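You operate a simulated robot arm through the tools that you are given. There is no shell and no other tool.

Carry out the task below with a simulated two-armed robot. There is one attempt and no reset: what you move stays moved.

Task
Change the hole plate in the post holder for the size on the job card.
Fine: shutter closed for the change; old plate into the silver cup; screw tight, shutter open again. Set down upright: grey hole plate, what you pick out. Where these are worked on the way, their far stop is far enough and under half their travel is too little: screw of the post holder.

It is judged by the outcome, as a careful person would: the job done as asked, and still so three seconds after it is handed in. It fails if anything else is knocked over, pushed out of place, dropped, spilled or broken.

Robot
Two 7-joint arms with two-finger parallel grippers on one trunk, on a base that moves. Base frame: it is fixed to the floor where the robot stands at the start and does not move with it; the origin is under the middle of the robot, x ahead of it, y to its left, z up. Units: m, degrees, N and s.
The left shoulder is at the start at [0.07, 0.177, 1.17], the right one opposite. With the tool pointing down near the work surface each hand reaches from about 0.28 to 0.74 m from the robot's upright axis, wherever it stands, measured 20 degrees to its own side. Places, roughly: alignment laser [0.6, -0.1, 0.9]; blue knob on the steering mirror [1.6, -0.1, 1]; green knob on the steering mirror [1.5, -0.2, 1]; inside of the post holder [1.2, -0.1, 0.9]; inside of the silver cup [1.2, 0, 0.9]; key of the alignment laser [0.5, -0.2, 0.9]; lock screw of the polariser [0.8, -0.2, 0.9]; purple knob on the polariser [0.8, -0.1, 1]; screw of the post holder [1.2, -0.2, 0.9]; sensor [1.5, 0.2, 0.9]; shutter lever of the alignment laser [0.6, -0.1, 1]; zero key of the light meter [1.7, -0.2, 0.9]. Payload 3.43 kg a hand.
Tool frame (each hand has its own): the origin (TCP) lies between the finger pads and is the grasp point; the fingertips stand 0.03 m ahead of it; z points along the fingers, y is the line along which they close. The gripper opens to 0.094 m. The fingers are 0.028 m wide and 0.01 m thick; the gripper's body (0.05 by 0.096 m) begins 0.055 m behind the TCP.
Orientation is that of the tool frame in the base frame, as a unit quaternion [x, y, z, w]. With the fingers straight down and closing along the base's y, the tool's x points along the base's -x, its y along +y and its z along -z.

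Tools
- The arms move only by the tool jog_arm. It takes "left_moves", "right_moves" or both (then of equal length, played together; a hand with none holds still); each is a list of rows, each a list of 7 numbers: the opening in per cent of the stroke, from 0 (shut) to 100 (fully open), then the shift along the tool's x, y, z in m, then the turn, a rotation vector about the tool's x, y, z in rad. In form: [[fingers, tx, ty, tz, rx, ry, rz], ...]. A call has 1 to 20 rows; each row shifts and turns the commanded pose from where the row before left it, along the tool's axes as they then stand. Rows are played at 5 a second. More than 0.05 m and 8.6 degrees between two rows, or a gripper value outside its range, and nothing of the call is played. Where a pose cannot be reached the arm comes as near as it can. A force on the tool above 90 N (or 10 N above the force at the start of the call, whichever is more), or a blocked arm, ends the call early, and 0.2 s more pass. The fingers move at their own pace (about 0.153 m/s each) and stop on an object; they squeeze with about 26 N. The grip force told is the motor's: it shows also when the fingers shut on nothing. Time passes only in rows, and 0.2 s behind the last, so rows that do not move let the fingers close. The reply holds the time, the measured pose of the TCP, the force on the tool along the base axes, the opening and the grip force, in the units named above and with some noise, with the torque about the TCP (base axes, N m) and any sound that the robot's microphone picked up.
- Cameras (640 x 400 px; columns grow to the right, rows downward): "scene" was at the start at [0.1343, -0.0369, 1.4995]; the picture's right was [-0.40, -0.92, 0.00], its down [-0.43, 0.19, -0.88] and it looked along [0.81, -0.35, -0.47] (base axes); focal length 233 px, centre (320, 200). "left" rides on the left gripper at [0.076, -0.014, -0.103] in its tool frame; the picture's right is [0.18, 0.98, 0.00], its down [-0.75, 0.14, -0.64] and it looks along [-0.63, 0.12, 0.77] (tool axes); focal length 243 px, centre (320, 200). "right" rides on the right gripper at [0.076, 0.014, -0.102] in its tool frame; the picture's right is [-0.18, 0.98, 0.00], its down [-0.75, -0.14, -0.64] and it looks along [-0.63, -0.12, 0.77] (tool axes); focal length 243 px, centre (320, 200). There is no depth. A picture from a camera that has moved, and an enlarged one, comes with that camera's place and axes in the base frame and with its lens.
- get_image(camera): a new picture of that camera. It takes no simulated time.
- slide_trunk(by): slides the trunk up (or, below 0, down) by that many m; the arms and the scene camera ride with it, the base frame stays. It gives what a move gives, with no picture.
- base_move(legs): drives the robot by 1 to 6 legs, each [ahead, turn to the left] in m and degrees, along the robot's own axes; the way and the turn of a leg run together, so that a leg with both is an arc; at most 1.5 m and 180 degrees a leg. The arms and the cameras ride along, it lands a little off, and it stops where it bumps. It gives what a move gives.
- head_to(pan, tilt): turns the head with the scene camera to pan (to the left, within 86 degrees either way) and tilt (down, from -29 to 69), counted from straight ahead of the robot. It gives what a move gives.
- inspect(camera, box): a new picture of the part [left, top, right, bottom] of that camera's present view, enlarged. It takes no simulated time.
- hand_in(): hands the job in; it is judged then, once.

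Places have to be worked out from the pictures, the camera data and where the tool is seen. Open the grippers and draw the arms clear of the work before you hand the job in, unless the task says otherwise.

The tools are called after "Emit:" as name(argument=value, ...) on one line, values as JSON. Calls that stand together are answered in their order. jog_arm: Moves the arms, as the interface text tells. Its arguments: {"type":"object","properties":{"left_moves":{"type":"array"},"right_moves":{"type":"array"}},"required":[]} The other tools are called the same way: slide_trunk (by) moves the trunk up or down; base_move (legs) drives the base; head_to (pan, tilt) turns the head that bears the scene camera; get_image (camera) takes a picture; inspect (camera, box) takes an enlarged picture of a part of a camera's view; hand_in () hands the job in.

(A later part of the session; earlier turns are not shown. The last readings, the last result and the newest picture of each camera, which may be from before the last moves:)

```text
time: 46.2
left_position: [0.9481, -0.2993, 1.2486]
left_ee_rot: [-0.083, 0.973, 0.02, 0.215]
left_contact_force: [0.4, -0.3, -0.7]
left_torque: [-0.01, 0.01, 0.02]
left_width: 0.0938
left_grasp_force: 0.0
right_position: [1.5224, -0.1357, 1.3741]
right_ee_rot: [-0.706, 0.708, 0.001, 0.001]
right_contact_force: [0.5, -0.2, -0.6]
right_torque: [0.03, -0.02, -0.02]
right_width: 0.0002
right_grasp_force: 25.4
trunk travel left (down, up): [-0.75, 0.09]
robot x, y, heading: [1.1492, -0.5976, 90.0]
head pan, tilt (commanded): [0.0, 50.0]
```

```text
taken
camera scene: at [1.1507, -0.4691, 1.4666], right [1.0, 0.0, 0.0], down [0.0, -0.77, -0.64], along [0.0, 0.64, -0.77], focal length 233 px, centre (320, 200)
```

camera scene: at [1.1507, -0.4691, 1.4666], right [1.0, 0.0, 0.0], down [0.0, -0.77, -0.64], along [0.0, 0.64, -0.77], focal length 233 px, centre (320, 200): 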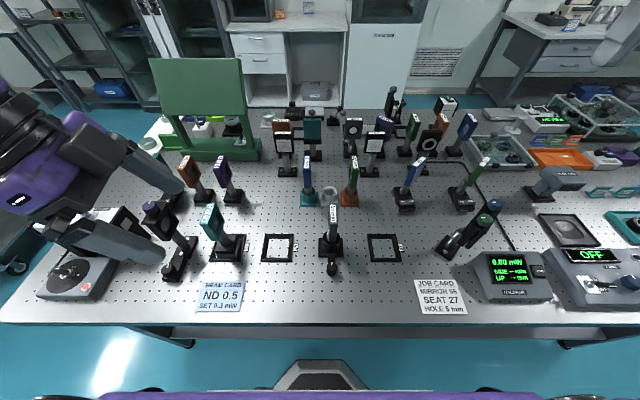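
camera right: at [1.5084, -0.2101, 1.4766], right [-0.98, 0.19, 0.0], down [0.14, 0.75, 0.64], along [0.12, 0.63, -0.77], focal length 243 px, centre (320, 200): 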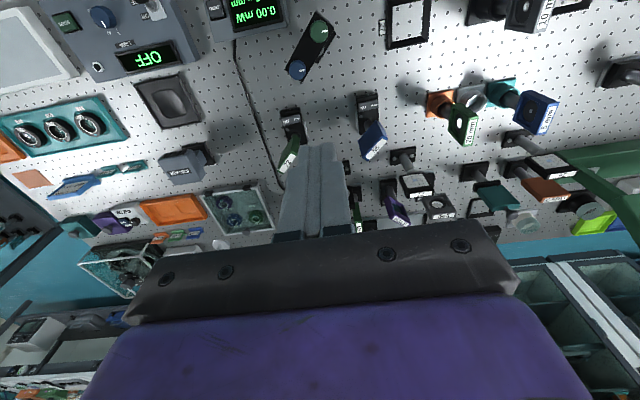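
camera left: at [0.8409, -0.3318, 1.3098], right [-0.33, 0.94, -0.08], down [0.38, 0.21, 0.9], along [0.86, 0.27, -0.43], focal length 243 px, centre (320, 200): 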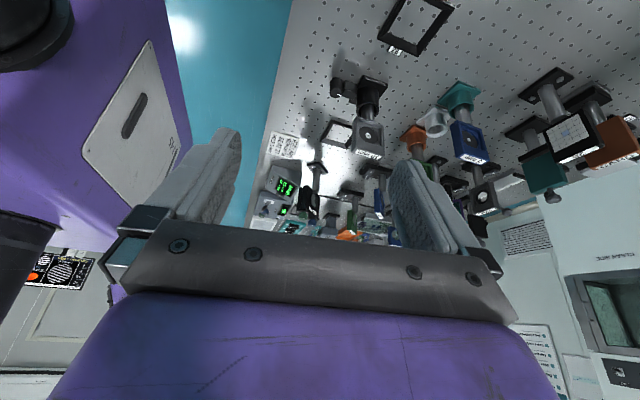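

The left camera now sees the holder obliquely; I zoom there and on the light meter display.

Emit:
inspect(camera="left", box=[320, 60, 400, 160])

Emit:
inspect(camera="scene", box=[470, 240, 560, 310])

```text
4.00 times, centred on (360, 110) of left
camera zoom: at [0.8409, -0.3318, 1.3098], right [-0.33, 0.94, -0.08], down [0.38, 0.21, 0.9], along [0.86, 0.27, -0.43], focal length 970 px, centre (160, 560)
```

zoom: 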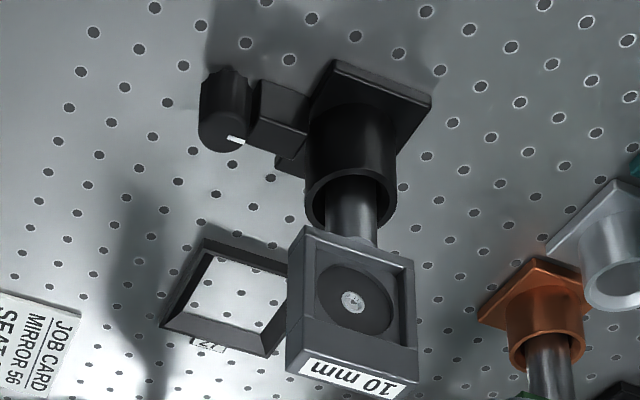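

```text
5.71 times, centred on (515, 275) of scene
camera zoom: at [1.1507, -0.4691, 1.4666], right [1.0, 0.0, 0.0], down [0.0, -0.77, -0.64], along [0.0, 0.64, -0.77], focal length 1329 px, centre (-794, -229)
```

zoom: 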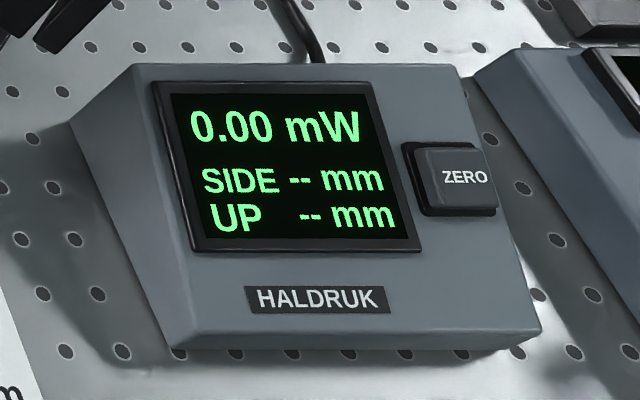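

The knob top is ~10 mm higher than the connecting block, and the meter reads 0.00 mW. I bring the right hand over the knob, leaned 25° back toward me and pre-turned 50° clockwise, so a counter-clockwise stroke stays clear of the plate.

Emit:
jog_arm(right_moves=[[55, 0.009, 0.0425, 0.009, 0, 0, 0], [55, 0.009, 0.0425, 0.009, 0, 0, 0], [55, 0.009, 0.0425, 0.009, 0, 0, 0], [55, 0.009, 0.0425, 0.009, 0, 0, 0], [55, 0.009, 0.0425, 0.009, 0, 0, 0], [55, 0.009, 0.0425, 0.009, 0, 0, 0], [55, 0.009, 0.0425, 0.009, 0, 0, 0], [55, 0.009, 0.0425, 0.009, 0, 0, 0], [55, 0, 0, 0, 0, -0.1455, 0], [55, 0, 0, 0, 0, -0.1455, 0], [55, 0, 0, 0, 0, -0.1455, 0], [55, 0, 0, 0, 0.0615, 0, 0.1319], [55, 0, 0, 0, 0.0615, 0, 0.1319], [55, 0, 0, 0, 0.0615, 0, 0.1319], [55, 0, 0, 0, 0.0615, 0, 0.1319], [55, 0, 0, 0, 0.0615, 0, 0.1319], [55, 0, 0, 0, 0.0615, 0, 0.1319], [55, 0, 0, 0, 0, 0, 0]])

Emit:
get_image(camera="right")

Emit:
get_image(camera="scene")

Emit:
get_image(camera="left")

```text
time: 50.0
left_position: [0.9476, -0.2998, 1.2493]
left_ee_rot: [-0.083, 0.973, 0.019, 0.215]
left_contact_force: [-0.1, -0.1, -0.1]
left_torque: [0.01, -0.03, -0.04]
left_width: 0.0942
left_grasp_force: 0.0
right_position: [1.1909, -0.14, 1.3256]
right_ee_rot: [-0.331, 0.918, 0.074, 0.204]
right_contact_force: [-0.3, 0.6, 0.2]
right_torque: [0.01, 0.03, 0.01]
right_width: 0.052
right_grasp_force: 0.2
right hand out of reach, approached as far as the arm can: row 3, 4, 5, 6, 7
trunk travel left (down, up): [-0.75, 0.09]
robot x, y, heading: [1.1425, -0.597, 90.0]
head pan, tilt (commanded): [0.0, 50.0]
```

```text
taken
camera right: at [1.096, -0.1997, 1.3859], right [-0.5, 0.86, 0.08], down [0.41, 0.15, 0.9], along [0.76, 0.48, -0.43], focal length 243 px, centre (320, 200)
```

right: 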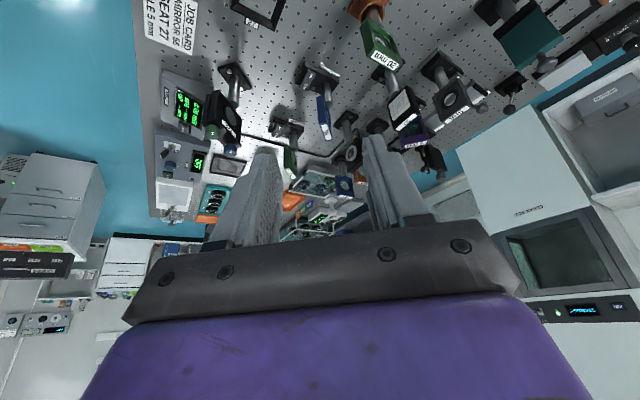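

```text
taken
camera scene: at [1.1507, -0.4692, 1.4667], right [1.0, 0.0, 0.0], down [0.0, -0.77, -0.64], along [0.0, 0.64, -0.77], focal length 233 px, centre (320, 200)
```

scene: 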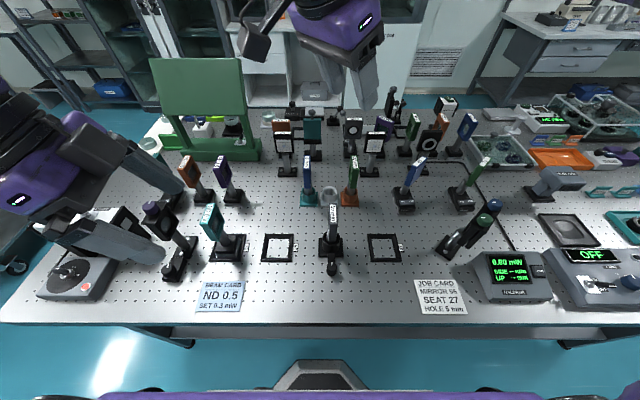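

```text
taken
camera left: at [0.8409, -0.3319, 1.31], right [-0.33, 0.94, -0.08], down [0.38, 0.21, 0.9], along [0.86, 0.27, -0.43], focal length 243 px, centre (320, 200)
```

left: 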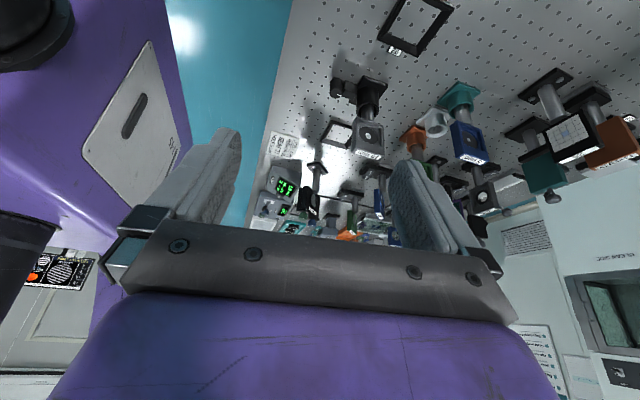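

The arm could not fold that close at that height, so the hand sits at [1.191, -0.14, 1.326]. I bring it down and back to over the knob at z ≈ 1.10, and pull the left hand 0.12 m away for room.

Emit:
jog_arm(right_moves=[[55, 0.02363, -0.0079, 0.03042, 0, 0, 0], [55, 0.02363, -0.0079, 0.03042, 0, 0, 0], [55, 0.02363, -0.0079, 0.03042, 0, 0, 0], [55, 0.02363, -0.0079, 0.03042, 0, 0, 0], [55, 0.02363, -0.0079, 0.03042, 0, 0, 0], [55, 0.02363, -0.0079, 0.03042, 0, 0, 0], [55, 0, 0, 0, 0, 0, 0]], left_moves=[[100, 0.0358, 0.0068, -0.0166, 0, 0, 0], [100, 0.0358, 0.0068, -0.0166, 0, 0, 0], [100, 0.0358, 0.0068, -0.0166, 0, 0, 0], [100, 0, 0, 0, 0, 0, 0], [100, 0, 0, 0, 0, 0, 0], [100, 0, 0, 0, 0, 0, 0], [100, 0, 0, 0, 0, 0, 0]])

Emit:
get_image(camera="right")

Emit:
get_image(camera="scene")

Emit:
get_image(camera="left")

```text
time: 51.6
left_position: [0.8292, -0.2996, 1.249]
left_ee_rot: [-0.083, 0.973, 0.02, 0.215]
left_contact_force: [0.5, 0.8, 0.2]
left_torque: [-0.02, -0.01, -0.01]
left_width: 0.0941
left_grasp_force: 0.1
right_position: [1.1833, -0.2063, 1.1006]
right_ee_rot: [-0.332, 0.918, 0.074, 0.203]
right_contact_force: [0.7, 0.1, 0.1]
right_torque: [-0.01, 0.01, -0.01]
right_width: 0.0516
right_grasp_force: 0.1
trunk travel left (down, up): [-0.75, 0.09]
robot x, y, heading: [1.1499, -0.5984, 90.1]
head pan, tilt (commanded): [0.0, 50.0]
```

```text
taken
camera right: at [1.0872, -0.267, 1.1608], right [-0.5, 0.86, 0.08], down [0.41, 0.15, 0.9], along [0.76, 0.48, -0.43], focal length 243 px, centre (320, 200)
```

right: 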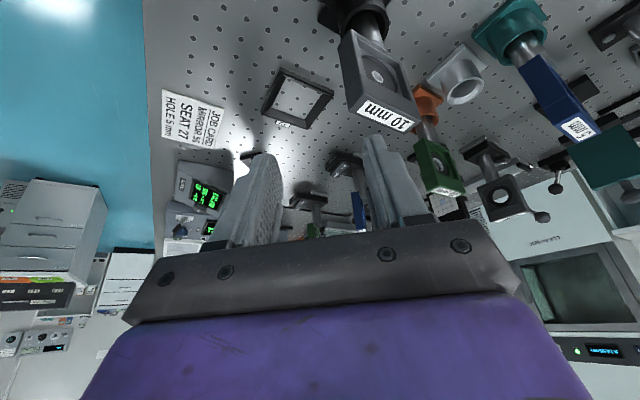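

```text
taken
camera scene: at [1.1506, -0.4691, 1.4667], right [1.0, 0.0, 0.0], down [0.0, -0.77, -0.64], along [0.0, 0.64, -0.77], focal length 233 px, centre (320, 200)
```

scene: 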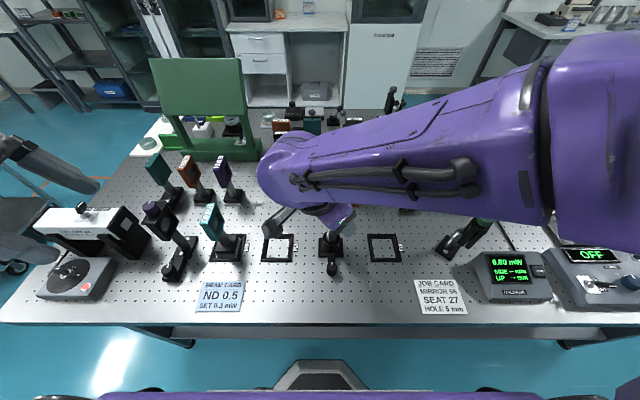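

```text
taken
camera left: at [0.7212, -0.3319, 1.3095], right [-0.33, 0.94, -0.08], down [0.38, 0.21, 0.9], along [0.86, 0.27, -0.43], focal length 243 px, centre (320, 200)
```

left: 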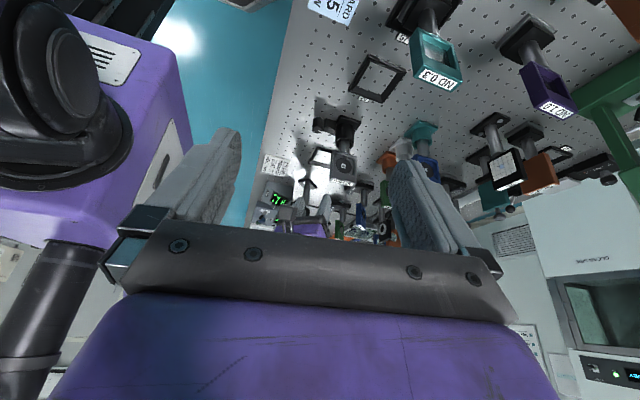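

The hand is over the knob. I descend to z ≈ 0.95 and check from the cameras before going to grip height (~0.912).

Emit:
jog_arm(right_moves=[[55, 0.0165, -0.0005, 0.0337, 0, 0, 0], [55, 0.0165, -0.0005, 0.0337, 0, 0, 0], [55, 0.0165, -0.0005, 0.0337, 0, 0, 0], [55, 0.0165, -0.0005, 0.0337, 0, 0, 0], [55, 0, 0, 0, 0, 0, 0]])

Emit:
inspect(camera="scene", box=[270, 190, 390, 290])

Emit:
inspect(camera="left", box=[270, 90, 390, 230])

Emit:
get_image(camera="right")

```text
time: 52.4
left_position: [0.8275, -0.3085, 1.2505]
left_ee_rot: [-0.083, 0.973, 0.022, 0.215]
left_contact_force: [0.3, 1.4, 0.4]
left_torque: [-0.12, 0.0, -0.04]
left_width: 0.094
left_grasp_force: 0.0
right_position: [1.1648, -0.2048, 1.039]
right_ee_rot: [-0.329, 0.919, 0.112, 0.184]
right_contact_force: [-4.3, -27.1, 94.1]
right_torque: [3.05, 0.82, 0.28]
right_width: 0.0458
right_grasp_force: 0.0
trunk travel left (down, up): [-0.75, 0.09]
robot x, y, heading: [1.1536, -0.5943, 89.9]
head pan, tilt (commanded): [0.0, 50.0]
stopped in row 3 (right hand): the force on the tool passed its limit at 113 N (the readings are from after the stop); the commanded pose is now the measured one
```

```text
4.00 times, centred on (330, 240) of scene
camera zoom: at [1.1491, -0.4791, 1.4685], right [1.0, 0.0, 0.0], down [0.0, -0.76, -0.65], along [0.0, 0.65, -0.76], focal length 930 px, centre (280, 40)
```

zoom: 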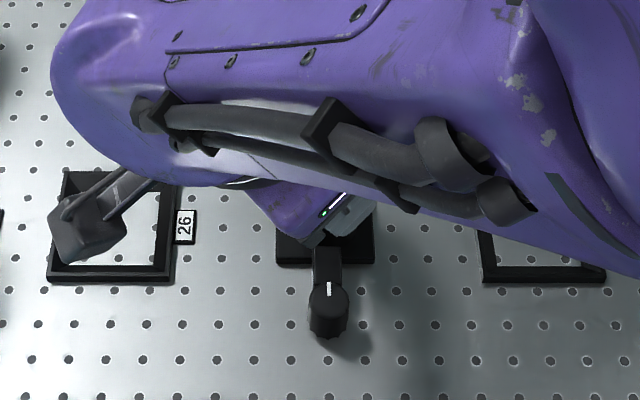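

```text
2.86 times, centred on (330, 160) of left
camera zoom: at [0.7197, -0.341, 1.3117], right [-0.33, 0.94, -0.07], down [0.38, 0.2, 0.9], along [0.86, 0.27, -0.43], focal length 693 px, centre (291, 314)
```

zoom: 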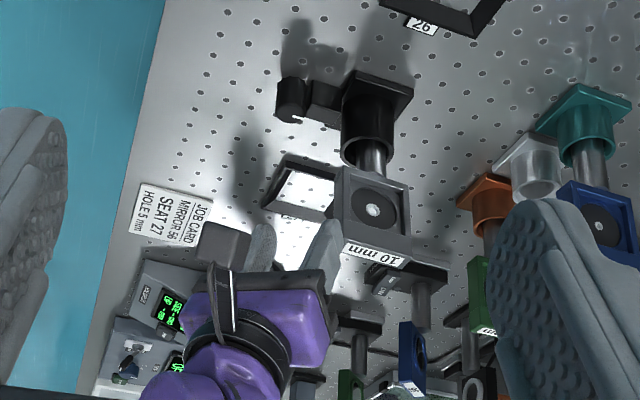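

```text
taken
camera right: at [1.0742, -0.2702, 1.1012], right [-0.5, 0.85, 0.16], down [0.46, 0.11, 0.88], along [0.73, 0.52, -0.44], focal length 243 px, centre (320, 200)
```

right: 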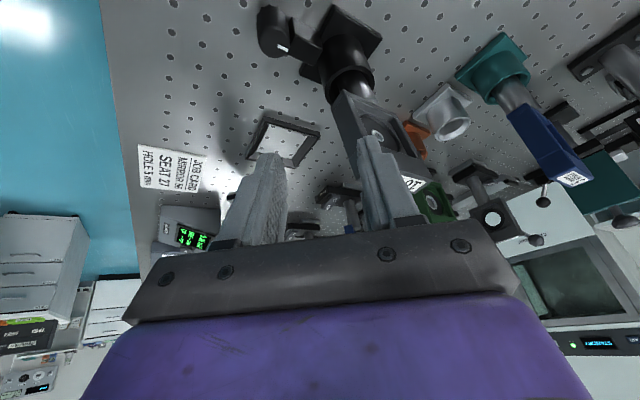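

The +y finger caught the near top corner of the grey plate on the way down (I had the lean offset slightly wrong). I raise the hand straight up at once and check the plate.

Emit:
jog_arm(right_moves=[[55, -0.0124, 0.0025, -0.0272, 0, 0, 0], [55, -0.0124, 0.0025, -0.0272, 0, 0, 0], [55, -0.0124, 0.0025, -0.0272, 0, 0, 0], [55, 0, 0, 0, 0, 0, 0]])

Emit:
inspect(camera="left", box=[270, 90, 390, 230])

Emit:
get_image(camera="right")

Emit:
get_image(camera="scene")

```text
time: 53.4
left_position: [0.8286, -0.2993, 1.2477]
left_ee_rot: [-0.083, 0.973, 0.018, 0.215]
left_contact_force: [0.2, 0.1, 0.4]
left_torque: [0.02, -0.02, -0.01]
left_width: 0.094
left_grasp_force: 0.1
right_position: [1.1684, -0.2001, 1.1156]
right_ee_rot: [-0.33, 0.921, 0.098, 0.184]
right_contact_force: [0.1, 0.1, 0.4]
right_torque: [-0.03, -0.01, 0.04]
right_width: 0.0517
right_grasp_force: 0.1
trunk travel left (down, up): [-0.75, 0.09]
robot x, y, heading: [1.1487, -0.5948, 89.9]
head pan, tilt (commanded): [0.0, 50.0]
```

```text
2.86 times, centred on (330, 160) of left
camera zoom: at [0.7204, -0.3308, 1.3089], right [-0.33, 0.94, -0.08], down [0.38, 0.21, 0.9], along [0.86, 0.27, -0.43], focal length 693 px, centre (291, 314)
```

zoom: 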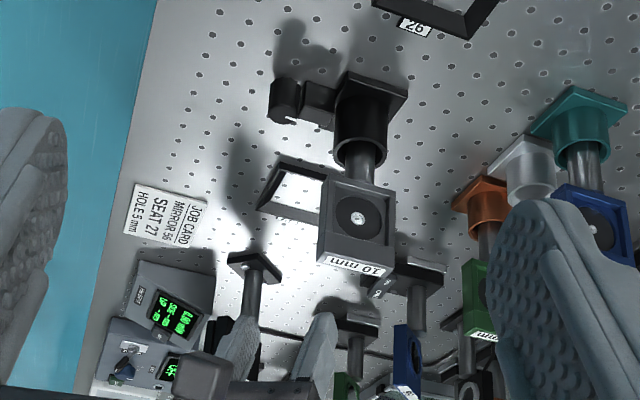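

```text
taken
camera right: at [1.0753, -0.2631, 1.1793], right [-0.5, 0.85, 0.13], down [0.45, 0.13, 0.88], along [0.74, 0.5, -0.45], focal length 243 px, centre (320, 200)
```

right: 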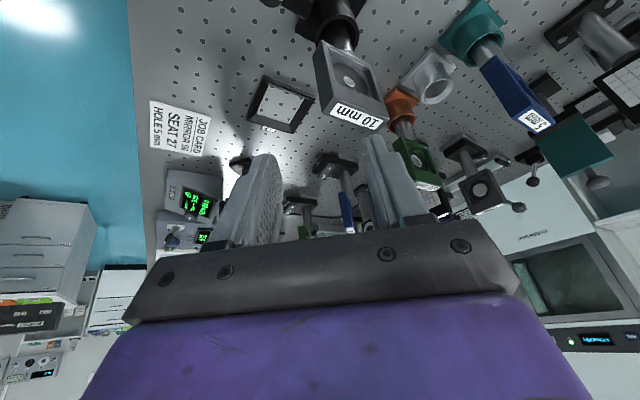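

```text
taken
camera scene: at [1.1497, -0.4677, 1.4664], right [1.0, 0.0, 0.0], down [0.0, -0.77, -0.64], along [0.0, 0.64, -0.77], focal length 233 px, centre (320, 200)
```

scene: 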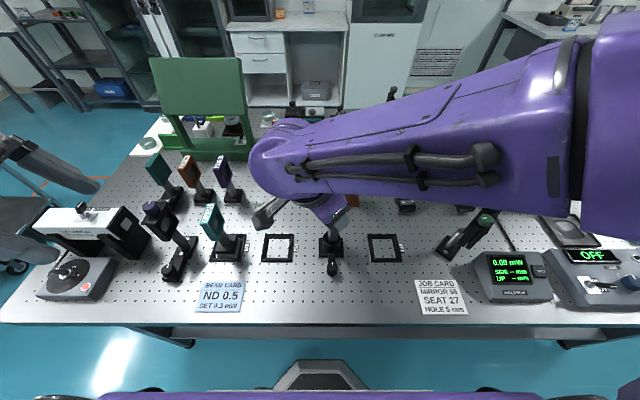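

The plate is still upright and nothing moved. I now turn the hand back to straight (closing along x, still leaning 25°), which clears the plate, and place it over the knob at [1.182, -0.2085].

Emit:
jog_arm(right_moves=[[50, 0, 0, 0, -0.0514, 0.0011, -0.1356], [50, 0, 0, 0, -0.0514, 0.0011, -0.1356], [50, 0, 0, 0, -0.0514, 0.0011, -0.1356], [50, 0, 0, 0, -0.0514, 0.0011, -0.1356], [50, 0, 0, 0, -0.0514, 0.0011, -0.1356], [50, 0, 0, 0, -0.0514, 0.0011, -0.1356], [50, 0.0143, -0.0136, 0.0106, 0, 0, 0], [50, 0, 0, 0, 0, 0, 0]])

Emit:
get_image(camera="right")

Emit:
get_image(camera="scene")

Emit:
inspect(camera="left", box=[270, 90, 390, 230])

```text
time: 55.2
left_position: [0.8266, -0.2998, 1.2498]
left_ee_rot: [-0.083, 0.973, 0.018, 0.216]
left_contact_force: [-0.3, -0.7, -0.2]
left_torque: [0.0, 0.04, 0.01]
left_width: 0.0939
left_grasp_force: 0.0
right_position: [1.1818, -0.2088, 1.1007]
right_ee_rot: [0.69, -0.69, -0.153, -0.155]
right_contact_force: [-0.3, 0.0, -0.5]
right_torque: [0.05, -0.01, -0.03]
right_width: 0.0468
right_grasp_force: 0.1
trunk travel left (down, up): [-0.75, 0.09]
robot x, y, heading: [1.1477, -0.5989, 90.1]
head pan, tilt (commanded): [0.0, 50.0]
```

```text
taken
camera right: at [1.1678, -0.3209, 1.1608], right [-0.98, 0.17, 0.08], down [0.14, 0.41, 0.9], along [0.12, 0.9, -0.42], focal length 243 px, centre (320, 200)
```

right: 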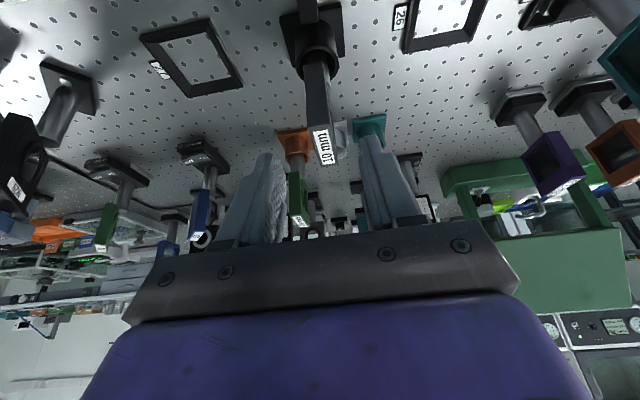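

```text
taken
camera scene: at [1.1496, -0.4693, 1.4666], right [1.0, 0.0, 0.0], down [0.0, -0.77, -0.64], along [0.0, 0.64, -0.77], focal length 233 px, centre (320, 200)
```

scene: 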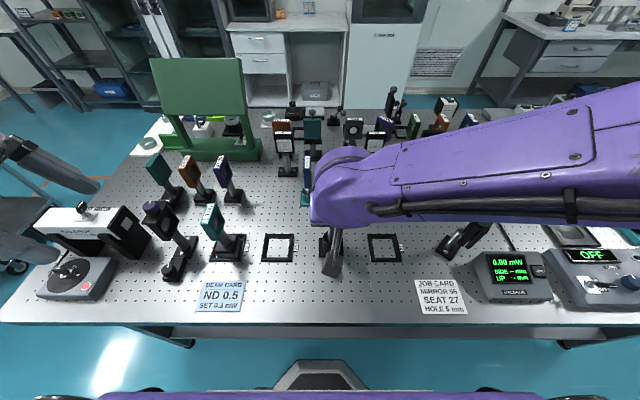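

```text
2.86 times, centred on (330, 160) of left
camera zoom: at [0.7203, -0.3323, 1.3093], right [-0.33, 0.94, -0.08], down [0.38, 0.21, 0.9], along [0.86, 0.27, -0.43], focal length 693 px, centre (291, 314)
```

zoom: 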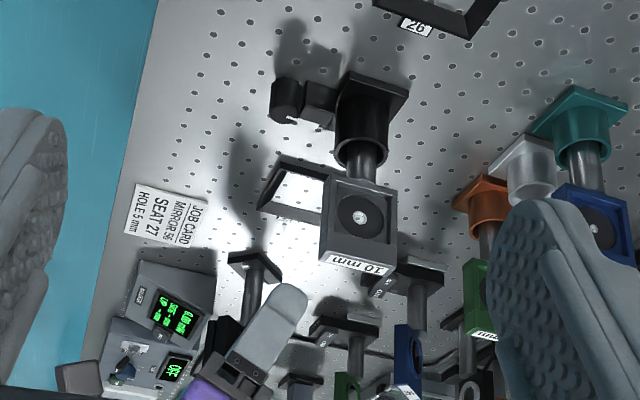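

Aligned over the knob with the plate clear on the far side. I descend to z ≈ 0.95 and look.

Emit:
jog_arm(right_moves=[[50, 0.0127, 0, 0.0272, 0, 0, 0], [50, 0.0127, 0, 0.0272, 0, 0, 0], [50, 0.0127, 0, 0.0272, 0, 0, 0], [50, 0.0127, 0, 0.0272, 0, 0, 0], [50, 0.0127, 0, 0.0272, 0, 0, 0], [50, 0, 0, 0, 0, 0, 0]])

Emit:
get_image(camera="right")

Emit:
inspect(camera="scene", box=[270, 190, 390, 290])

Emit:
inspect(camera="left", box=[290, 90, 370, 160])

```text
time: 56.6
left_position: [0.8295, -0.3001, 1.2499]
left_ee_rot: [-0.083, 0.973, 0.019, 0.214]
left_contact_force: [-0.6, -0.3, 0.2]
left_torque: [-0.03, 0.01, -0.01]
left_width: 0.0939
left_grasp_force: 0.1
right_position: [1.174, -0.2059, 0.9657]
right_ee_rot: [-0.683, 0.695, 0.173, 0.143]
right_contact_force: [-0.6, 0.8, -0.7]
right_torque: [-0.02, 0.01, 0.0]
right_width: 0.047
right_grasp_force: 0.0
trunk travel left (down, up): [-0.75, 0.09]
robot x, y, heading: [1.1504, -0.5989, 89.7]
head pan, tilt (commanded): [0.0, 50.0]
```

```text
taken
camera right: at [1.1615, -0.3193, 1.0255], right [-0.98, 0.17, 0.12], down [0.18, 0.4, 0.9], along [0.11, 0.9, -0.42], focal length 243 px, centre (320, 200)
```

right: 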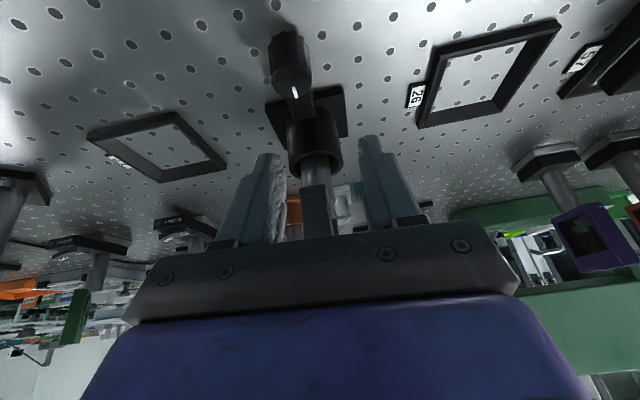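

```text
4.00 times, centred on (330, 240) of scene
camera zoom: at [1.1506, -0.4692, 1.4666], right [1.0, 0.0, 0.0], down [0.0, -0.77, -0.64], along [0.0, 0.64, -0.77], focal length 930 px, centre (280, 40)
```

zoom: 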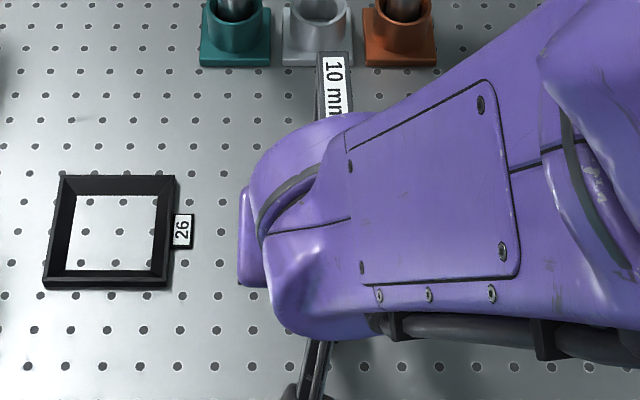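

```text
5.71 times, centred on (330, 125) of left
camera zoom: at [0.7212, -0.3322, 1.3095], right [-0.33, 0.94, -0.08], down [0.38, 0.21, 0.9], along [0.86, 0.27, -0.43], focal length 1386 px, centre (263, 629)
```

zoom: 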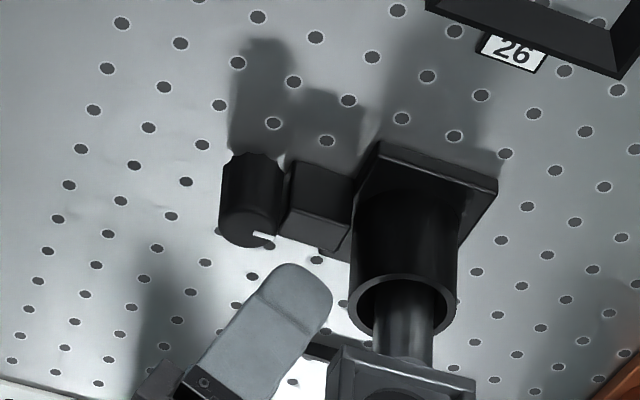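

The reading shows the hand slightly short of the target (lag or pull); I let it settle with a still row and read again.

Emit:
jog_arm(right_moves=[[50, 0, 0, 0, 0, 0, 0], [50, 0, 0, 0, 0, 0, 0]])

```text
time: 57.2
left_position: [0.8282, -0.2991, 1.2484]
left_ee_rot: [-0.082, 0.973, 0.018, 0.215]
left_contact_force: [0.6, -0.9, 0.2]
left_torque: [0.01, -0.01, -0.03]
left_width: 0.0939
left_grasp_force: 0.0
right_position: [1.1761, -0.2059, 0.9652]
right_ee_rot: [-0.682, 0.696, 0.171, 0.143]
right_contact_force: [0.2, -0.2, -0.6]
right_torque: [0.02, 0.03, 0.02]
right_width: 0.0471
right_grasp_force: 0.0
trunk travel left (down, up): [-0.75, 0.09]
robot x, y, heading: [1.1496, -0.5978, 90.0]
head pan, tilt (commanded): [0.0, 50.0]
```

The hand is held 15 mm high with no tool force, so an upper link may be touching something. I look at the arm with the head.

Emit:
head_to(pan=-30, tilt=30)

Emit:
get_image(camera="scene")

Emit:
get_image(camera="left")

Emit:
head_to(pan=-30, tilt=65)

Emit:
get_image(camera="scene")

```text
time: 58.1
left_position: [0.8277, -0.3005, 1.2487]
left_ee_rot: [-0.083, 0.973, 0.019, 0.216]
left_contact_force: [0.0, -0.2, -0.2]
left_torque: [-0.02, 0.03, -0.01]
left_width: 0.0939
left_grasp_force: 0.1
right_position: [1.1763, -0.2073, 0.9632]
right_ee_rot: [-0.682, 0.697, 0.169, 0.14]
right_contact_force: [-1.0, -0.1, -0.4]
right_torque: [-0.03, 0.0, -0.03]
right_width: 0.0468
right_grasp_force: 0.1
trunk travel left (down, up): [-0.75, 0.09]
robot x, y, heading: [1.1473, -0.5982, 89.9]
head pan, tilt (commanded): [-30.0, 30.0]
```

```text
taken
camera scene: at [1.1951, -0.468, 1.4961], right [0.87, -0.5, 0.0], down [-0.25, -0.43, -0.87], along [0.43, 0.75, -0.5], focal length 233 px, centre (320, 200)
```

scene: 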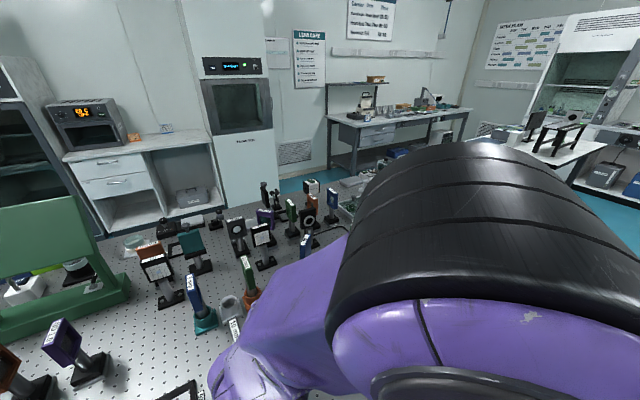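

```text
taken
camera left: at [0.7206, -0.3323, 1.3094], right [-0.33, 0.94, -0.08], down [0.38, 0.21, 0.9], along [0.86, 0.27, -0.43], focal length 243 px, centre (320, 200)
```

left: 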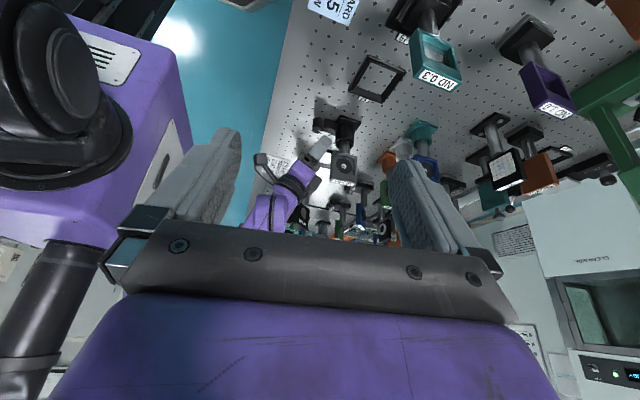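

```text
time: 59.1
left_position: [0.8276, -0.3006, 1.2491]
left_ee_rot: [-0.083, 0.973, 0.019, 0.215]
left_contact_force: [-1.5, -0.8, -0.4]
left_torque: [0.0, 0.0, -0.01]
left_width: 0.0941
left_grasp_force: 0.1
right_position: [1.1751, -0.209, 0.9619]
right_ee_rot: [-0.682, 0.697, 0.169, 0.14]
right_contact_force: [0.2, 0.1, -0.7]
right_torque: [0.02, -0.01, 0.03]
right_width: 0.047
right_grasp_force: 0.0
trunk travel left (down, up): [-0.75, 0.09]
robot x, y, heading: [1.1501, -0.5932, 89.8]
head pan, tilt (commanded): [-30.0, 65.0]
```

```text
taken
camera scene: at [1.1804, -0.4937, 1.4486], right [0.87, -0.5, 0.0], down [-0.45, -0.78, -0.42], along [0.21, 0.37, -0.91], focal length 233 px, centre (320, 200)
```

scene: 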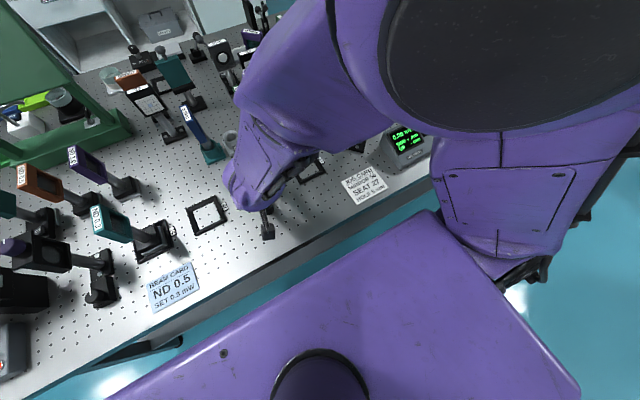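

The elbow is folded tightly against the head side: I am too close for the leaned hand. I raise the hand and back the base off by about 0.14 m for the screw work.

Emit:
jog_arm(right_moves=[[50, -0.0169, 0, -0.0363, 0, 0, 0], [50, -0.0169, 0, -0.0363, 0, 0, 0], [50, -0.0169, 0, -0.0363, 0, 0, 0], [50, -0.0169, 0, -0.0363, 0, 0, 0], [50, 0, 0, 0, 0, 0, 0]])

Emit:
base_move(legs=[[-0.14, 0]])

Emit:
head_to(pan=0, tilt=45)

Emit:
get_image(camera="scene")

```text
time: 60.4
left_position: [0.8287, -0.3002, 1.2486]
left_ee_rot: [-0.083, 0.973, 0.018, 0.215]
left_contact_force: [0.3, -0.4, -0.4]
left_torque: [0.03, -0.03, 0.0]
left_width: 0.094
left_grasp_force: 0.1
right_position: [1.179, -0.2079, 1.1127]
right_ee_rot: [-0.69, 0.69, 0.154, 0.155]
right_contact_force: [-0.3, -0.4, 0.2]
right_torque: [-0.02, 0.0, -0.02]
right_width: 0.0469
right_grasp_force: 0.1
trunk travel left (down, up): [-0.75, 0.09]
robot x, y, heading: [1.149, -0.6008, 89.9]
head pan, tilt (commanded): [-30.0, 65.0]
```

```text
time: 61.7
left_position: [0.8286, -0.4353, 1.2482]
left_ee_rot: [-0.082, 0.973, 0.018, 0.215]
left_contact_force: [-0.4, 0.0, 0.4]
left_torque: [-0.01, 0.01, 0.01]
left_width: 0.0939
left_grasp_force: 0.1
right_position: [1.182, -0.3458, 1.1102]
right_ee_rot: [-0.688, 0.692, 0.153, 0.154]
right_contact_force: [1.1, 0.5, 0.1]
right_torque: [-0.02, -0.01, 0.03]
right_width: 0.047
right_grasp_force: 0.1
trunk travel left (down, up): [-0.75, 0.09]
robot x, y, heading: [1.1524, -0.7331, 89.7]
head pan, tilt (commanded): [-30.0, 65.0]
```

```text
time: 62.6
left_position: [0.829, -0.4362, 1.2487]
left_ee_rot: [-0.082, 0.973, 0.019, 0.215]
left_contact_force: [0.0, 0.7, -0.8]
left_torque: [0.02, 0.05, 0.03]
left_width: 0.0939
left_grasp_force: 0.1
right_position: [1.1804, -0.3471, 1.1115]
right_ee_rot: [-0.688, 0.692, 0.154, 0.155]
right_contact_force: [0.1, -0.6, -0.5]
right_torque: [0.01, 0.05, 0.01]
right_width: 0.047
right_grasp_force: 0.2
trunk travel left (down, up): [-0.75, 0.09]
robot x, y, heading: [1.1505, -0.7352, 89.6]
head pan, tilt (commanded): [0.0, 45.0]
```

```text
taken
camera scene: at [1.1504, -0.6026, 1.4735], right [1.0, -0.01, 0.0], down [0.0, -0.71, -0.71], along [0.0, 0.71, -0.71], focal length 233 px, centre (320, 200)
```

scene: 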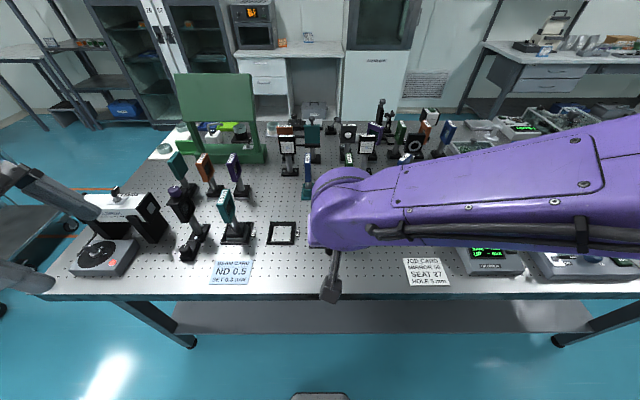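

Now at y ≈ -0.735. I bring the hand forward over the knob (aiming 6 mm in front of its axis) and lower to z ≈ 0.95.

Emit:
jog_arm(right_moves=[[50, -0.0384, -0.0005, 0.0221, 0, 0, 0], [50, -0.0384, -0.0005, 0.0221, 0, 0, 0], [50, -0.0384, -0.0005, 0.0221, 0, 0, 0], [50, 0.0159, 0, 0.034, 0, 0, 0], [50, 0.0159, 0, 0.034, 0, 0, 0], [50, 0.0159, 0, 0.034, 0, 0, 0], [50, 0.0159, 0, 0.034, 0, 0, 0], [50, 0, 0, 0, 0, 0, 0], [50, 0, 0, 0, 0, 0, 0]])

Emit:
get_image(camera="right")

Emit:
inspect(camera="left", box=[290, 60, 410, 160])

Emit:
get_image(camera="scene")

```text
time: 64.8
left_position: [0.8304, -0.4356, 1.248]
left_ee_rot: [-0.082, 0.973, 0.019, 0.215]
left_contact_force: [-0.5, -0.3, 0.6]
left_torque: [0.0, -0.01, -0.02]
left_width: 0.0942
left_grasp_force: 0.1
right_position: [1.1897, -0.1998, 0.9713]
right_ee_rot: [-0.661, 0.715, 0.182, 0.134]
right_contact_force: [0.4, -0.5, 0.9]
right_torque: [-0.03, 0.03, -0.02]
right_width: 0.0471
right_grasp_force: 0.0
trunk travel left (down, up): [-0.75, 0.09]
robot x, y, heading: [1.1489, -0.7354, 89.9]
head pan, tilt (commanded): [0.0, 45.0]
stopped in row 9 (right hand): the arm was blocked; the commanded pose is now the measured one
```

```text
taken
camera right: at [1.1737, -0.3112, 1.0317], right [-0.96, 0.22, 0.16], down [0.24, 0.39, 0.89], along [0.13, 0.9, -0.43], focal length 243 px, centre (320, 200)
```

right: 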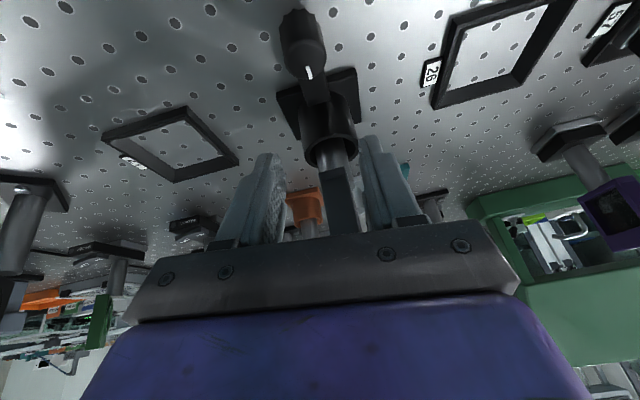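

```text
4.00 times, centred on (350, 110) of left
camera zoom: at [0.7218, -0.4676, 1.3093], right [-0.33, 0.94, -0.08], down [0.38, 0.21, 0.9], along [0.86, 0.27, -0.43], focal length 970 px, centre (200, 560)
```

zoom: 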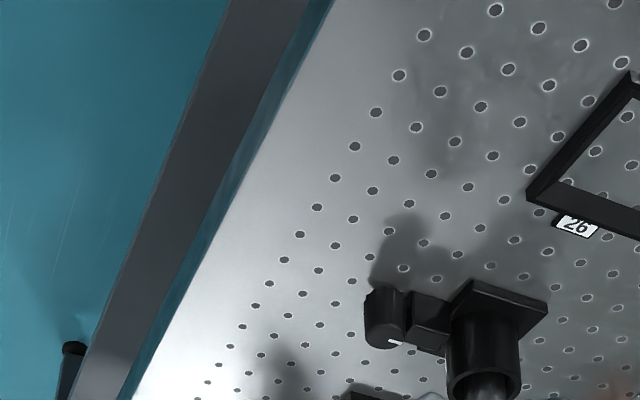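

```text
taken
camera scene: at [1.1506, -0.6023, 1.4735], right [1.0, -0.01, 0.0], down [0.0, -0.71, -0.71], along [0.0, 0.71, -0.71], focal length 233 px, centre (320, 200)
```

scene: 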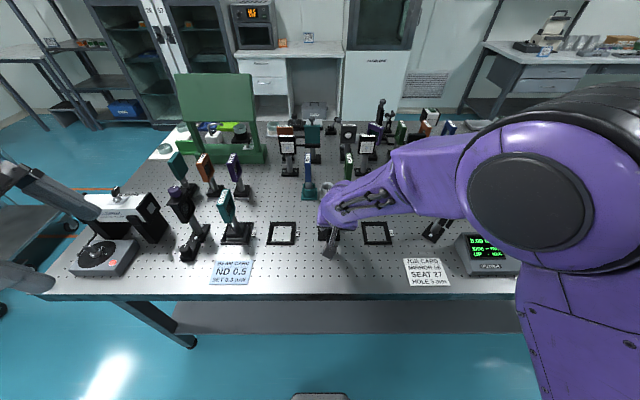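

The arm reports being blocked with no tool force, again near z ≈ 0.97, so some link behind the wrist touches something. I zoom in to see which.

Emit:
inspect(camera="scene", box=[280, 140, 420, 270])

Emit:
get_image(camera="left")

Emit:
inspect(camera="left", box=[300, 110, 420, 230])

```text
3.08 times, centred on (350, 205) of scene
camera zoom: at [1.1506, -0.6023, 1.4735], right [1.0, -0.01, 0.0], down [0.0, -0.71, -0.71], along [0.0, 0.71, -0.71], focal length 716 px, centre (228, 185)
```

zoom: 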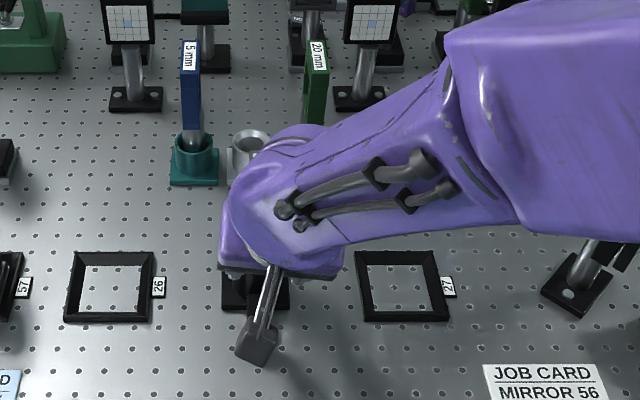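

```text
taken
camera left: at [0.7218, -0.4676, 1.3093], right [-0.33, 0.94, -0.08], down [0.38, 0.21, 0.9], along [0.86, 0.27, -0.43], focal length 243 px, centre (320, 200)
```

left: 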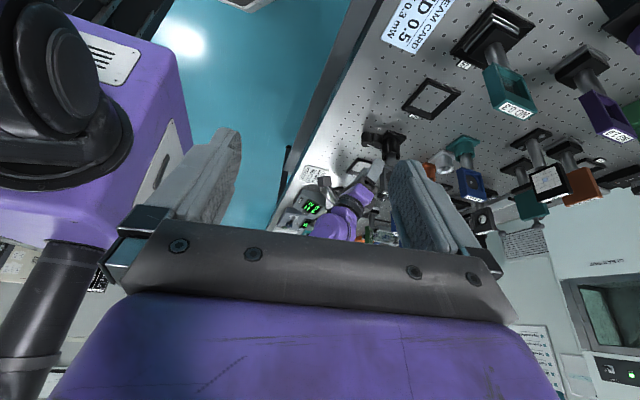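

```text
3.33 times, centred on (360, 170) of left
camera zoom: at [0.7218, -0.4676, 1.3093], right [-0.33, 0.94, -0.08], down [0.38, 0.21, 0.9], along [0.86, 0.27, -0.43], focal length 809 px, centre (187, 300)
```

zoom: 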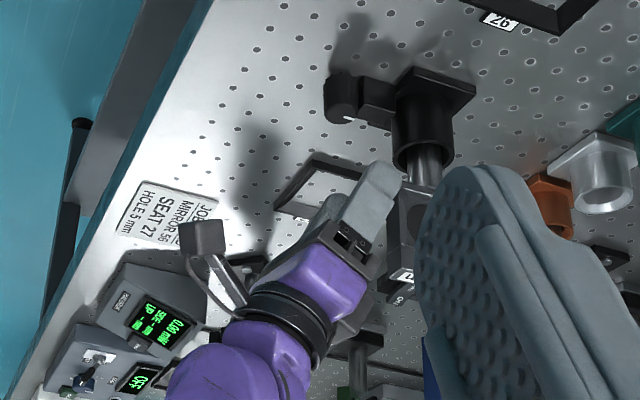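

Nothing external seems to touch, so it may be a wrist joint limit from the lean. I raise a little, straighten the hand to vertical, then try descending vertically beside the plate to z ≈ 0.95.

Emit:
jog_arm(right_moves=[[50, -0.013, 0.0025, -0.0269, 0, 0, 0], [50, -0.013, 0.0025, -0.0269, 0, 0, 0], [50, 0, 0, 0, 0.0172, 0.1136, -0.0194], [50, 0, 0, 0, 0.0172, 0.1136, -0.0194], [50, 0, 0, 0, 0.0172, 0.1136, -0.0194], [50, 0, 0, 0, 0.0172, 0.1136, -0.0194], [50, 0.01, 0.0077, 0, 0, 0, 0], [50, 0, 0, 0.027, 0, 0, 0], [50, 0, 0, 0.027, 0, 0, 0], [50, 0, 0, 0.027, 0, 0, 0], [50, 0, 0, 0, 0, 0, 0]])

Emit:
get_image(camera="right")

Emit:
inspect(camera="left", box=[300, 110, 420, 230])

```text
time: 67.2
left_position: [0.8296, -0.4443, 1.252]
left_ee_rot: [-0.08, 0.973, 0.022, 0.216]
left_contact_force: [0.7, 0.5, 0.3]
left_torque: [0.03, 0.0, 0.01]
left_width: 0.094
left_grasp_force: 0.0
right_position: [1.1803, -0.2146, 0.9585]
right_ee_rot: [0.709, -0.705, -0.004, -0.005]
right_contact_force: [0.8, -8.3, 59.0]
right_torque: [3.09, -0.24, -0.05]
right_width: 0.047
right_grasp_force: 0.0
trunk travel left (down, up): [-0.75, 0.09]
robot x, y, heading: [1.1487, -0.7325, 90.0]
head pan, tilt (commanded): [0.0, 45.0]
```

```text
taken
camera right: at [1.1658, -0.2911, 1.0599], right [-0.98, 0.18, 0.0], down [0.14, 0.74, 0.65], along [0.12, 0.64, -0.76], focal length 243 px, centre (320, 200)
```

right: 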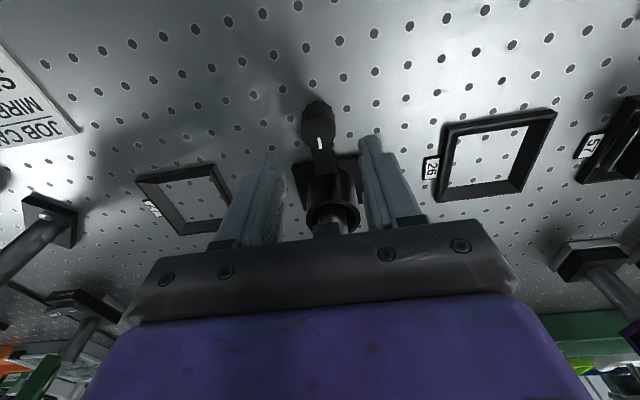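

```text
3.33 times, centred on (360, 170) of left
camera zoom: at [0.7213, -0.4771, 1.3121], right [-0.33, 0.94, -0.07], down [0.38, 0.2, 0.9], along [0.86, 0.27, -0.43], focal length 809 px, centre (187, 300)
```

zoom: 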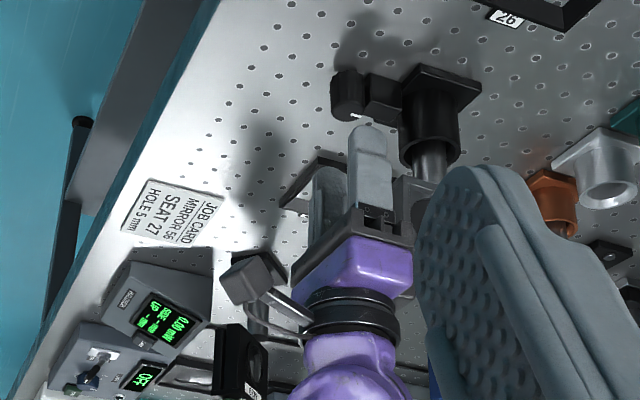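

The torque says the hand's body presses on the plate's near top edge, so a vertical hand won't fit; it must lean, and the arm works better to its own side. I raise the hand and turn the base left about 18° so the knob lies 20° to the right arm's side.

Emit:
jog_arm(right_moves=[[50, 0, 0, -0.045, 0, 0, 0], [50, 0, 0, -0.045, 0, 0, 0], [50, 0, 0, -0.045, 0, 0, 0], [50, 0, 0, -0.045, 0, 0, 0], [50, 0, 0, 0, 0, 0, 0]])

Emit:
base_move(legs=[[0, 18]])

Emit:
get_image(camera="scene")

Emit:
get_image(camera="right")

```text
time: 68.4
left_position: [0.8297, -0.4376, 1.2482]
left_ee_rot: [-0.081, 0.973, 0.019, 0.216]
left_contact_force: [-1.0, 0.1, -0.1]
left_torque: [-0.02, 0.02, 0.0]
left_width: 0.0941
left_grasp_force: 0.0
right_position: [1.18, -0.2102, 1.1286]
right_ee_rot: [0.709, -0.705, 0.003, -0.001]
right_contact_force: [0.0, 0.0, -0.5]
right_torque: [0.0, 0.0, 0.02]
right_width: 0.0469
right_grasp_force: 0.0
trunk travel left (down, up): [-0.75, 0.09]
robot x, y, heading: [1.1505, -0.7345, 89.5]
head pan, tilt (commanded): [0.0, 45.0]
```

```text
time: 69.8
left_position: [0.7526, -0.5516, 1.2486]
left_ee_rot: [-0.234, 0.948, 0.053, 0.208]
left_contact_force: [0.9, 0.0, -1.0]
left_torque: [0.01, 0.01, -0.01]
left_width: 0.0942
left_grasp_force: 0.1
right_position: [1.0166, -0.2271, 1.1268]
right_ee_rot: [0.812, -0.584, 0.002, 0.0]
right_contact_force: [-0.4, 0.3, 0.0]
right_torque: [0.0, 0.04, -0.04]
right_width: 0.0469
right_grasp_force: 0.1
trunk travel left (down, up): [-0.75, 0.09]
robot x, y, heading: [1.1498, -0.7335, 107.7]
head pan, tilt (commanded): [0.0, 45.0]
```

```text
taken
camera scene: at [1.11, -0.6088, 1.4735], right [0.95, 0.31, 0.0], down [0.22, -0.67, -0.71], along [-0.22, 0.67, -0.71], focal length 233 px, centre (320, 200)
```

scene: 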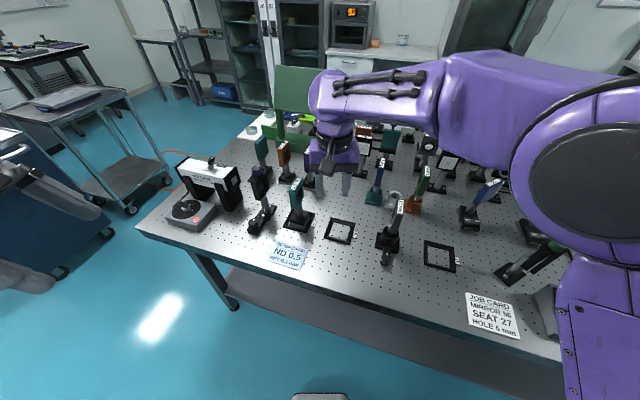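

```text
taken
camera right: at [1.0257, -0.3024, 1.2301], right [-0.99, -0.14, 0.0], down [-0.11, 0.76, 0.64], along [-0.08, 0.63, -0.77], focal length 243 px, centre (320, 200)
```

right: 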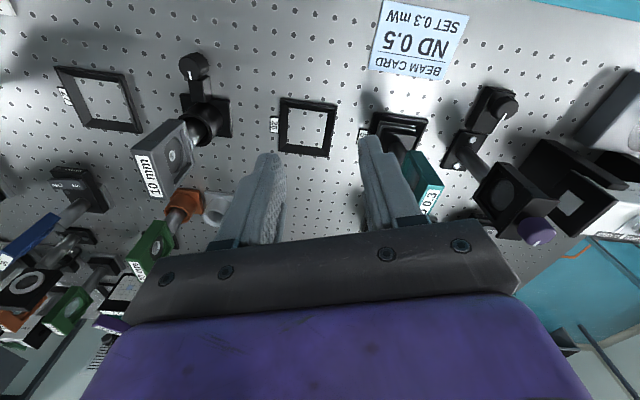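

Now the arm is to its own side. I move it over to the knob, turn it back to close along x and lean it 28° at a safe height.

Emit:
jog_arm(right_moves=[[50, 0.0115, -0.03975, 0, 0, 0, 0], [50, 0.0115, -0.03975, 0, 0, 0, 0], [50, 0.0115, -0.03975, 0, 0, 0, 0], [50, 0.0115, -0.03975, 0, 0, 0, 0], [50, 0, 0, 0, 0, 0, 0.108], [50, 0, 0, 0, 0, 0, 0.108], [50, 0, 0, 0, 0, 0, 0.108], [50, 0, 0, 0, 0, -0.1225, 0], [50, 0, 0, 0, 0, -0.1225, 0], [50, 0, 0, 0, 0, -0.1225, 0], [50, 0, 0, 0, 0, -0.1225, 0], [50, 0, 0, 0, 0, 0, 0], [50, 0, 0, 0, 0, 0, 0]])

Emit:
get_image(camera="scene")

Emit:
get_image(camera="right")

```text
time: 72.6
left_position: [0.7517, -0.5515, 1.2478]
left_ee_rot: [-0.233, 0.948, 0.053, 0.21]
left_contact_force: [0.3, 0.4, 0.0]
left_torque: [-0.03, 0.0, 0.01]
left_width: 0.094
left_grasp_force: 0.0
right_position: [1.1797, -0.2209, 1.1284]
right_ee_rot: [-0.686, 0.686, 0.169, 0.173]
right_contact_force: [-0.3, -0.1, -0.2]
right_torque: [-0.02, 0.01, -0.03]
right_width: 0.0471
right_grasp_force: 0.1
trunk travel left (down, up): [-0.75, 0.09]
robot x, y, heading: [1.1511, -0.7337, 107.4]
head pan, tilt (commanded): [0.0, 45.0]
```

```text
taken
camera scene: at [1.1089, -0.6095, 1.4736], right [0.95, 0.31, 0.0], down [0.22, -0.67, -0.71], along [-0.22, 0.67, -0.71], focal length 233 px, centre (320, 200)
```

scene: 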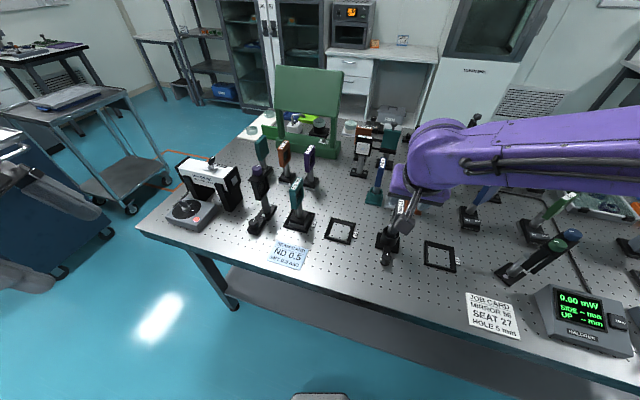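

```text
taken
camera right: at [1.1659, -0.3353, 1.1831], right [-0.98, 0.16, 0.08], down [0.14, 0.36, 0.92], along [0.12, 0.92, -0.38], focal length 243 px, centre (320, 200)
```

right: 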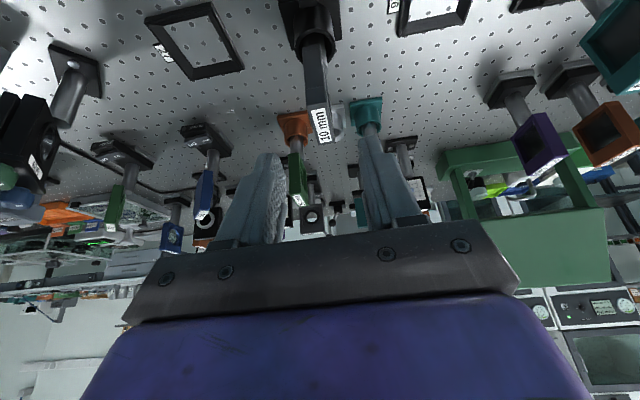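

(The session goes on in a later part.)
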